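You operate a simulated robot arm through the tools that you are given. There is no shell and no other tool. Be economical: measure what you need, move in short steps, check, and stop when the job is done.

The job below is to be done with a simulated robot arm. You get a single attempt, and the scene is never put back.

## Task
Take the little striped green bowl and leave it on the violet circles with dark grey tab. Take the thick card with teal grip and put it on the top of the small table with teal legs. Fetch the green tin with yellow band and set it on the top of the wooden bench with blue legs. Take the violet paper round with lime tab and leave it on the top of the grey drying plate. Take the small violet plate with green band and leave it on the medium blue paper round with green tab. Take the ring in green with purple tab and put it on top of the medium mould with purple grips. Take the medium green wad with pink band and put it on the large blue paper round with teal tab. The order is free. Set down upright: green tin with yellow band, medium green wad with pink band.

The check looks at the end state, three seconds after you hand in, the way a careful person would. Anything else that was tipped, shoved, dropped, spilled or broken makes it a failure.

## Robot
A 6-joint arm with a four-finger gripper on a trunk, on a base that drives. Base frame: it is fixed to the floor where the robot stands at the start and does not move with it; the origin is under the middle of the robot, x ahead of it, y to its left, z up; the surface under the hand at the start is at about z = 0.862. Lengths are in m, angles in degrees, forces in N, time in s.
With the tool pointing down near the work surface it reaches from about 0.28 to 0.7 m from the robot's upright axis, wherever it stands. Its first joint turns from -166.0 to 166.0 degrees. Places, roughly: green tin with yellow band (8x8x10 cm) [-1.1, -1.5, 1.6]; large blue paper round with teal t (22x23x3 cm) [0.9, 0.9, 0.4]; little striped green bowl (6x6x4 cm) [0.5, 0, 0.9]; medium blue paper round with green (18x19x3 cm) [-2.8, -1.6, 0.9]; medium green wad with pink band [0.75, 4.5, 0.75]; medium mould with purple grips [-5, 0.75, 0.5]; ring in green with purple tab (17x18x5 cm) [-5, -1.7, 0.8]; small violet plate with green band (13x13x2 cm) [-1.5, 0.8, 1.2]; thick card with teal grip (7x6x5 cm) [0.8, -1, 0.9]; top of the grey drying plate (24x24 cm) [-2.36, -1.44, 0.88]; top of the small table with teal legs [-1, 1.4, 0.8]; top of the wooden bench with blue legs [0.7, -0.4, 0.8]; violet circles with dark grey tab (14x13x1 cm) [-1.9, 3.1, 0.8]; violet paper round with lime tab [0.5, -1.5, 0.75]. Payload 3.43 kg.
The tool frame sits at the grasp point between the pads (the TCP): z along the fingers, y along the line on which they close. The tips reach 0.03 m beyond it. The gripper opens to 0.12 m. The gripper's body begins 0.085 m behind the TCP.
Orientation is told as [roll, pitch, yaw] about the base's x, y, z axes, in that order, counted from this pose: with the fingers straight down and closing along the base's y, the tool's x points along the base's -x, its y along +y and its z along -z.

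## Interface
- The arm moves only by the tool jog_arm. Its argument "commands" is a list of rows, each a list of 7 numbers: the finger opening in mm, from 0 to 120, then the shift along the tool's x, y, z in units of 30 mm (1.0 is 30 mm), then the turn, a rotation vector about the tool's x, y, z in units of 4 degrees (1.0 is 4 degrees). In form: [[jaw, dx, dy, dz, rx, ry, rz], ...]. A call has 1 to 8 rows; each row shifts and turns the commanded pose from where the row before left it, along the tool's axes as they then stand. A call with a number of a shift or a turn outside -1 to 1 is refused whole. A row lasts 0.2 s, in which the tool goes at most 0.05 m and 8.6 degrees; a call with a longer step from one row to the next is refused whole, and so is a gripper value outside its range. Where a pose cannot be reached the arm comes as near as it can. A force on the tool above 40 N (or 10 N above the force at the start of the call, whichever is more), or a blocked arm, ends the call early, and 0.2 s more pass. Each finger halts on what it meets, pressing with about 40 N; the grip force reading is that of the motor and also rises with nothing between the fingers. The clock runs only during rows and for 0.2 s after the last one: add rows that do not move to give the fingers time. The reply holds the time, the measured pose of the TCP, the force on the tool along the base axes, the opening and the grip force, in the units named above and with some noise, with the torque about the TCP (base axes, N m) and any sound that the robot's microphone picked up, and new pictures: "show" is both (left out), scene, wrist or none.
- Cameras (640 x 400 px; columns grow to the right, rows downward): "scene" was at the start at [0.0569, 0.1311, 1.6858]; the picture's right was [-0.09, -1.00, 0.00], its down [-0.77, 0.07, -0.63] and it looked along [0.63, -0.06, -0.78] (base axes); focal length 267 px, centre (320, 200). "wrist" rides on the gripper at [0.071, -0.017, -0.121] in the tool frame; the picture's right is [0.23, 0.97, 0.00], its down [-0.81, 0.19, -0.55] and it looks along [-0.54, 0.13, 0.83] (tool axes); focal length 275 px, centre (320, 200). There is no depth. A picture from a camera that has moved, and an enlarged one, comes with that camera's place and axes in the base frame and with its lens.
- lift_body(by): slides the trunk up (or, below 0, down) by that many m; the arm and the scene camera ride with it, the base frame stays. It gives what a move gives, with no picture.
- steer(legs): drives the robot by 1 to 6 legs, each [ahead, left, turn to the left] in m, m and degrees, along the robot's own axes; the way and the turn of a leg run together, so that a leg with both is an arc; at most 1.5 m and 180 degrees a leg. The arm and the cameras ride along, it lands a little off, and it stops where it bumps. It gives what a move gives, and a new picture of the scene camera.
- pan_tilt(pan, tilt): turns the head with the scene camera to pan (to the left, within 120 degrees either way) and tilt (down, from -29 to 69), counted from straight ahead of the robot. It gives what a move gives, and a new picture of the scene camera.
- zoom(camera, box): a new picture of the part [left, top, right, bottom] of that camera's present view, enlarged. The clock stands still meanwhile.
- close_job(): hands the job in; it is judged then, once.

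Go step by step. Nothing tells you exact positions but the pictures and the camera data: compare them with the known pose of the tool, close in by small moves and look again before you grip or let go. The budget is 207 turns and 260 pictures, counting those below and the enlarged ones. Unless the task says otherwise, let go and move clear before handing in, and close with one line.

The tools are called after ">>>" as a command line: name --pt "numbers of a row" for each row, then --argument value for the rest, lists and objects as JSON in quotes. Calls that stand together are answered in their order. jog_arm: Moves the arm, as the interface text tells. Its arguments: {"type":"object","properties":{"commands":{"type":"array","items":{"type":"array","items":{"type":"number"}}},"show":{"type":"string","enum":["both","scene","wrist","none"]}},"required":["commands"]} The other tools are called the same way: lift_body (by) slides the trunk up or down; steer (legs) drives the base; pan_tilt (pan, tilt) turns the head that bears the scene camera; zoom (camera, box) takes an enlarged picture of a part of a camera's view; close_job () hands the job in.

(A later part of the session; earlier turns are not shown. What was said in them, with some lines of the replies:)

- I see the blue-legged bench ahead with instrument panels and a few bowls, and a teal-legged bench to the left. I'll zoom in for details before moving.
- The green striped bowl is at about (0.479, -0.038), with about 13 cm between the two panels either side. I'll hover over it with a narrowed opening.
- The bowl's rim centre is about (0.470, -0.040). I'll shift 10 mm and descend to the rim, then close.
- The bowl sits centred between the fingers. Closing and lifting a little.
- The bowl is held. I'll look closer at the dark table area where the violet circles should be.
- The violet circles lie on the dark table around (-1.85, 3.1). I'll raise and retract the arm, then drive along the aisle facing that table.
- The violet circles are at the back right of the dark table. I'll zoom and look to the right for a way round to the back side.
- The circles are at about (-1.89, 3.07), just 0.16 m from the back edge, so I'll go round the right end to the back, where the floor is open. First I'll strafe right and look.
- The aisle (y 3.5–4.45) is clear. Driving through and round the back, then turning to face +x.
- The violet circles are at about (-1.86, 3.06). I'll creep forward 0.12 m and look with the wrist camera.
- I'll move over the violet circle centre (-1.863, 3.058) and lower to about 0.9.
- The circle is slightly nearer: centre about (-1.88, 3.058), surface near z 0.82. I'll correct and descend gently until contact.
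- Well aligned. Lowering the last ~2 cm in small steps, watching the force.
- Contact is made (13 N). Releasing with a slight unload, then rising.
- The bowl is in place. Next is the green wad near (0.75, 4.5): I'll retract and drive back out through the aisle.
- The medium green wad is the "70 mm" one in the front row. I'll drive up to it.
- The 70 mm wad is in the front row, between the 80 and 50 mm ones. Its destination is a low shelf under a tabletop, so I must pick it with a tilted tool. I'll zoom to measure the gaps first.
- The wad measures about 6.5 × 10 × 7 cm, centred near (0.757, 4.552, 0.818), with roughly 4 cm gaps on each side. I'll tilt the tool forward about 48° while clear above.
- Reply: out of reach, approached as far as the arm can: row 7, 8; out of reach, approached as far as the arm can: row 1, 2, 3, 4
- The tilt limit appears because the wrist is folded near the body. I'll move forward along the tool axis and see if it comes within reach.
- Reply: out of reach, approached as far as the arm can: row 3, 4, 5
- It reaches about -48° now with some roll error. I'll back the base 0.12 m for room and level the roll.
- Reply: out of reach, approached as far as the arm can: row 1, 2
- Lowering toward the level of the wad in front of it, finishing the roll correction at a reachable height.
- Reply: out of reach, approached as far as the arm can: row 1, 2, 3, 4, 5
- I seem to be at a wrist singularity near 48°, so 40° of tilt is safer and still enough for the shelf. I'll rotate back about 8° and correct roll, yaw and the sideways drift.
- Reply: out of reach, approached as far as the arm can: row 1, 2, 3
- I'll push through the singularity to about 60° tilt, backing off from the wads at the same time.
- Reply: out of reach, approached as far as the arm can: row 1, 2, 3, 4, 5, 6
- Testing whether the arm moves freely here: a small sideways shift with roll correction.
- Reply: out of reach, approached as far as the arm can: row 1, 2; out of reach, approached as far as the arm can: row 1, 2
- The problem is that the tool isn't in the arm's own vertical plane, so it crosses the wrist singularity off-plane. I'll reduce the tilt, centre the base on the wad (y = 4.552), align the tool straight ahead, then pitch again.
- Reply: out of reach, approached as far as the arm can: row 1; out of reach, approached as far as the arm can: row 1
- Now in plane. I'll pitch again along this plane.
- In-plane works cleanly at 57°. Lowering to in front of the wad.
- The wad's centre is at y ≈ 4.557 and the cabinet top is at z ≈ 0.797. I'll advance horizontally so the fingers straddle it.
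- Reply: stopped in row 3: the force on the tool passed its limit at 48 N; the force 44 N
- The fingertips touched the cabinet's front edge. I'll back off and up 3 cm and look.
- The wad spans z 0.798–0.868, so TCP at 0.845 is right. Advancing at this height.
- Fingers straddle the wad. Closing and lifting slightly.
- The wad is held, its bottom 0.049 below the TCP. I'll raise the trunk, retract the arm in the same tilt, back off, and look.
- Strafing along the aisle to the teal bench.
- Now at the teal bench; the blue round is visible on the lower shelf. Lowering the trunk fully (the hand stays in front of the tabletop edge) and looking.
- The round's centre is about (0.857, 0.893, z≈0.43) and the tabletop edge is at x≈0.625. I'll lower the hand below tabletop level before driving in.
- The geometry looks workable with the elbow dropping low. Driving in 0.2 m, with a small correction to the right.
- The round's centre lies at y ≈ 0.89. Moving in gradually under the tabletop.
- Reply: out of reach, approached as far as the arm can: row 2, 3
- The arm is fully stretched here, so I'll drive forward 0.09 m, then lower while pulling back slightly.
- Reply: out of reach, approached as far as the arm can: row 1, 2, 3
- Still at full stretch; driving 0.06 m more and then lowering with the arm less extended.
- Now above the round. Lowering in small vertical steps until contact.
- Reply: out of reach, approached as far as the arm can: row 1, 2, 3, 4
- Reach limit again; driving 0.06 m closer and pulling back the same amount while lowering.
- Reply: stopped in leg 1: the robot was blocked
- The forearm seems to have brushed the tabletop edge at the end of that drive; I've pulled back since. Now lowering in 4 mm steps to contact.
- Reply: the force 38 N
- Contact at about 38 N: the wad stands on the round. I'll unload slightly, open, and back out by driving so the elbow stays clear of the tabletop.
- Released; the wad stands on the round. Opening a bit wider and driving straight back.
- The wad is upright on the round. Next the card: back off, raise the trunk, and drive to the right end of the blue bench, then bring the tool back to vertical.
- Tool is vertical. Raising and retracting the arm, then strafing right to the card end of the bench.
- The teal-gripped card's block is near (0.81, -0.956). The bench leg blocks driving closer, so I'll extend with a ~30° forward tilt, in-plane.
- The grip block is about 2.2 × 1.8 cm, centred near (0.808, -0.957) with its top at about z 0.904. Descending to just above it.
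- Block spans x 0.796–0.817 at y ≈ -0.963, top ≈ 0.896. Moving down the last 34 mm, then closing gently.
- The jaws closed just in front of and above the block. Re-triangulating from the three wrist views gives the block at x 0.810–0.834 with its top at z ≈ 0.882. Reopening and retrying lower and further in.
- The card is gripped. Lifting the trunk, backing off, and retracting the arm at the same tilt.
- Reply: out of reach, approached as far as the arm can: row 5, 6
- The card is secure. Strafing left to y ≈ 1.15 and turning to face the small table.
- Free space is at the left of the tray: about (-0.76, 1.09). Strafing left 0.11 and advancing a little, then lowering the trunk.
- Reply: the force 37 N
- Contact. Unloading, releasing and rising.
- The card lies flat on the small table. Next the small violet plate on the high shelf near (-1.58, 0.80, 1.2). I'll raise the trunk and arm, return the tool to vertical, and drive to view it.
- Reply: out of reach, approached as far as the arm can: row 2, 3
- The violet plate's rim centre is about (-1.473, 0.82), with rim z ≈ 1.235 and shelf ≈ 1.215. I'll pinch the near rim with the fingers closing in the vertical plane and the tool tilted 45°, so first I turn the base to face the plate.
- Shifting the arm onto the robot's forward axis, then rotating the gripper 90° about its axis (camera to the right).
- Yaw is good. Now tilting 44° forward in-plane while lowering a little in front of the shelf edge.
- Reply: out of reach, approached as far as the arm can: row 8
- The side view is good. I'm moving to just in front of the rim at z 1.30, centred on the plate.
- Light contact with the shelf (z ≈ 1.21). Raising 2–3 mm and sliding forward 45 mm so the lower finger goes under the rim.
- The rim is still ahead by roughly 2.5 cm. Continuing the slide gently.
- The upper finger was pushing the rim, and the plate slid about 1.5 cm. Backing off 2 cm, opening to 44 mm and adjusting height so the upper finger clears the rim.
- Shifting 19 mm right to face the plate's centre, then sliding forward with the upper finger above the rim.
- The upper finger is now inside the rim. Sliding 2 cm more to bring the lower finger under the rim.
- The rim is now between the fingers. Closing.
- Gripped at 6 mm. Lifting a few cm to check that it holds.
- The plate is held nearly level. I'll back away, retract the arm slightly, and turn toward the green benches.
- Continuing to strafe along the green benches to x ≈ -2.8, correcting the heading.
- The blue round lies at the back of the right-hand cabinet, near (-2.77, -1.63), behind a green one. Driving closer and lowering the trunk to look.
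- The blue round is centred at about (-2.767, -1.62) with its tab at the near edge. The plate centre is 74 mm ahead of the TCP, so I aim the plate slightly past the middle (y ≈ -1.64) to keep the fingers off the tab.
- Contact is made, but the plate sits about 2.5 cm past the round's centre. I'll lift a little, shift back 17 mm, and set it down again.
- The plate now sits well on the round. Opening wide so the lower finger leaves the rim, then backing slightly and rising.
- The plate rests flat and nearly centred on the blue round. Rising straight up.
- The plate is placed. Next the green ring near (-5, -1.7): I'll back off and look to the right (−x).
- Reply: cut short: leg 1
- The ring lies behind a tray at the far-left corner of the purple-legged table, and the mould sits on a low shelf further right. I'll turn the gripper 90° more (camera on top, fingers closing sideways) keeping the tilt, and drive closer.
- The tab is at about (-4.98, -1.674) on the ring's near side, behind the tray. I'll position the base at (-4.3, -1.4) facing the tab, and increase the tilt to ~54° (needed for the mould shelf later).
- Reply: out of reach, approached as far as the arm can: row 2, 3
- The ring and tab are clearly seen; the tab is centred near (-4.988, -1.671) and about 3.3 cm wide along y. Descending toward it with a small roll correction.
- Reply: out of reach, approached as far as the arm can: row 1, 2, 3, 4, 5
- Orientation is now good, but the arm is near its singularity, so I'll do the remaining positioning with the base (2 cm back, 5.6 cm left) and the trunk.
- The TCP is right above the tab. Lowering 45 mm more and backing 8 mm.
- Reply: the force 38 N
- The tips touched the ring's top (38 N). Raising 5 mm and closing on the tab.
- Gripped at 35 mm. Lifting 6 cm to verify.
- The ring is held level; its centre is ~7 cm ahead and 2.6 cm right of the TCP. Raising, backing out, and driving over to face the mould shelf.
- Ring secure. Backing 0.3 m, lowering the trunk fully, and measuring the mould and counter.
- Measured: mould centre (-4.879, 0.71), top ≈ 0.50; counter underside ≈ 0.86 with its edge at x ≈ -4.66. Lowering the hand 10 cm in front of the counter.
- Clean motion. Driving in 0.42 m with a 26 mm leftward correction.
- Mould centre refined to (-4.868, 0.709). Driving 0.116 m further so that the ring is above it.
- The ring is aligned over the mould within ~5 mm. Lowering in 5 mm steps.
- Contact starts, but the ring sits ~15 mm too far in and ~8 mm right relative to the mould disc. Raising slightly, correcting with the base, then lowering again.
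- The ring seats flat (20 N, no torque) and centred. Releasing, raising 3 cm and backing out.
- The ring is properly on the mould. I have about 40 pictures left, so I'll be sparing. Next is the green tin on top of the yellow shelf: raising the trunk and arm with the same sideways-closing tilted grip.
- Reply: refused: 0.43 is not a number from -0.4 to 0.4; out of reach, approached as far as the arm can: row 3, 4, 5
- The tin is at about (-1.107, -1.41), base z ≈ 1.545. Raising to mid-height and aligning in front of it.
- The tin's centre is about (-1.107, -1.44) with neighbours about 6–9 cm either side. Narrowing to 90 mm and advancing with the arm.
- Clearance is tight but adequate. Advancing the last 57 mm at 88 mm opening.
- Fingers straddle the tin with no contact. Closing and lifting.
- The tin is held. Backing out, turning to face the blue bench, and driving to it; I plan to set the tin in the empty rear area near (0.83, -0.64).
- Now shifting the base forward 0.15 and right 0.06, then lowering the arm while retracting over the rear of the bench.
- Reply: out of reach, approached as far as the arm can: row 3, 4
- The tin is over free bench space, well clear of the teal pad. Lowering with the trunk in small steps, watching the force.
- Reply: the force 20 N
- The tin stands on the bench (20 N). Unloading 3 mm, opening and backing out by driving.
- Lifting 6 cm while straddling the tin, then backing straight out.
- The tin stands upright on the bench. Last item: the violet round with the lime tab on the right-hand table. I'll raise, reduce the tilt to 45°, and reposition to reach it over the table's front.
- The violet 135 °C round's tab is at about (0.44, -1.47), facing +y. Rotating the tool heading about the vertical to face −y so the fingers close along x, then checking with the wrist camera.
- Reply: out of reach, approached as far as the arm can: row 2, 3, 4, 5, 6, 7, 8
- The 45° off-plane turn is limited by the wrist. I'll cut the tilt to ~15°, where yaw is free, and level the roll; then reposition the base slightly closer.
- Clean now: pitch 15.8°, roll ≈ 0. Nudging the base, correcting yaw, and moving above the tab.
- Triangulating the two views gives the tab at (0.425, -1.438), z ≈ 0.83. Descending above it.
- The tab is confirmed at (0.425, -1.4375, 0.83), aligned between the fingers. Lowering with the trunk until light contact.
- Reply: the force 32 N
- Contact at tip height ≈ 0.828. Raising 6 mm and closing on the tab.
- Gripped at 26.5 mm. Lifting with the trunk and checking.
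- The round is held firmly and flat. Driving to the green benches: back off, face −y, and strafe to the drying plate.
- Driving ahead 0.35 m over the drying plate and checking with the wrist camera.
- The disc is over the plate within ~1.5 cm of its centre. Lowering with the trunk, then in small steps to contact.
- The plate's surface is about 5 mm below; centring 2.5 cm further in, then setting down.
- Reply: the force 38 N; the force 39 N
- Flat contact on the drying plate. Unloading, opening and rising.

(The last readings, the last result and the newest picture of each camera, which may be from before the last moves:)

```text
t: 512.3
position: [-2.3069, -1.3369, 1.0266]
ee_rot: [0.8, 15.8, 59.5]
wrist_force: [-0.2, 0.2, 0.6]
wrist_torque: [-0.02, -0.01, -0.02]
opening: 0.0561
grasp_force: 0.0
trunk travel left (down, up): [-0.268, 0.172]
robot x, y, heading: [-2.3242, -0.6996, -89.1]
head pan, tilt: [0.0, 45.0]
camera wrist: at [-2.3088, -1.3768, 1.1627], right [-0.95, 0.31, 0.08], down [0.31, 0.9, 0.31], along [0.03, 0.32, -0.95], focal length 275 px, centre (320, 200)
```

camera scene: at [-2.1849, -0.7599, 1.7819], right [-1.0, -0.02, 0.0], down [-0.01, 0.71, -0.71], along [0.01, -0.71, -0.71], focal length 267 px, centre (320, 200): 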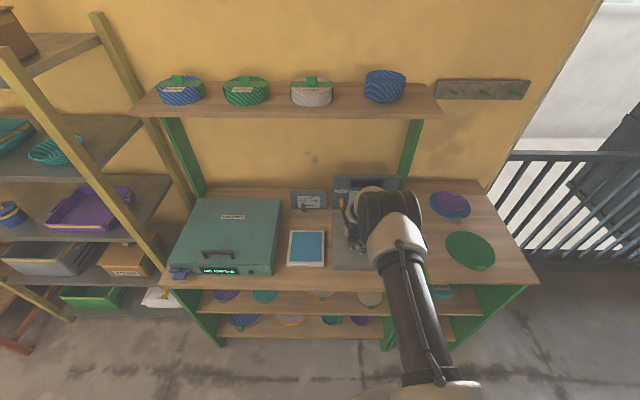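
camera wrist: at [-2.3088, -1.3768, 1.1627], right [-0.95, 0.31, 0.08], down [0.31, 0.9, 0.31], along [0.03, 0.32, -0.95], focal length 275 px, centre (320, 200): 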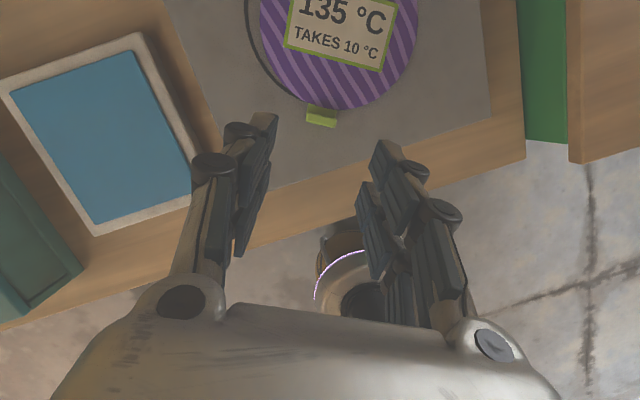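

The violet round lies flat on the drying plate. Backing clear for a final look.

>>> steer --legs '[[-0.35, 0, 0]]'

>>> zoom --camera "scene" --box '[270, 130, 500, 270]'

```text
t: 514.5
position: [-2.3106, -0.9936, 1.027]
ee_rot: [0.8, 15.9, 59.8]
wrist_force: [-0.2, 0.4, 0.8]
wrist_torque: [0.0, -0.01, 0.01]
opening: 0.0559
grasp_force: 0.1
trunk travel left (down, up): [-0.268, 0.172]
robot x, y, heading: [-2.3355, -0.3559, -88.7]
head pan, tilt: [0.0, 45.0]
camera scene: at [-2.192, -0.4129, 1.7621], right [-1.0, -0.02, 0.0], down [-0.02, 0.71, -0.71], along [0.02, -0.71, -0.71], focal length 267 px, centre (320, 200)
```

scene: 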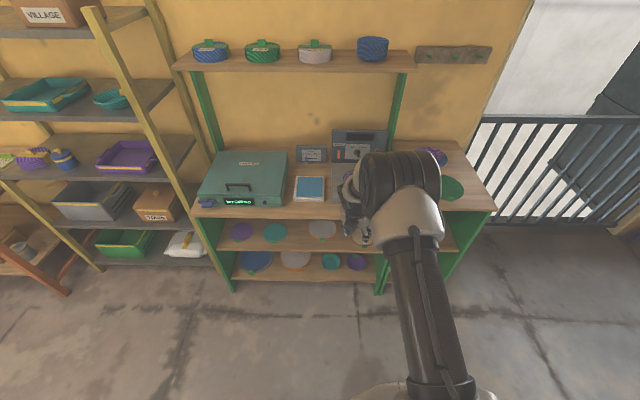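

```text
2.78 times, centred on (385, 200) of scene
camera zoom: at [-2.192, -0.4129, 1.7621], right [-1.0, -0.02, 0.0], down [-0.02, 0.71, -0.71], along [0.02, -0.71, -0.71], focal length 744 px, centre (139, 200)
```

zoom: 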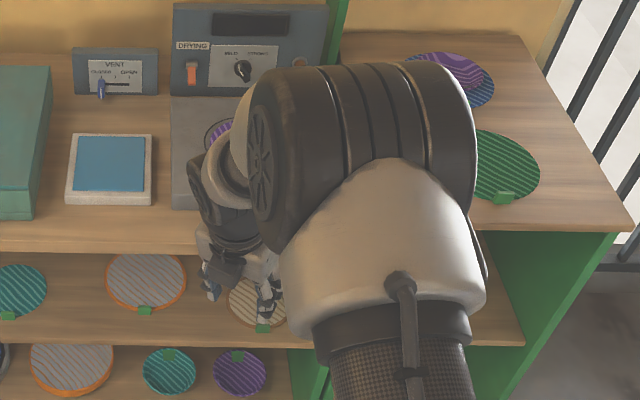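

All seven items are in place and the hand is clear, so I'm handing the job in.

>>> close_job

```text
The job is handed in.
```

All seven items are placed and the job is handed in. The tin and the medium green wad were set down upright. The violet plate slid a few centimetres on its shelf before I got hold of it. While I was placing the wad, the forearm seemed to brush the edge of the teal bench. I saw nothing else shifted.
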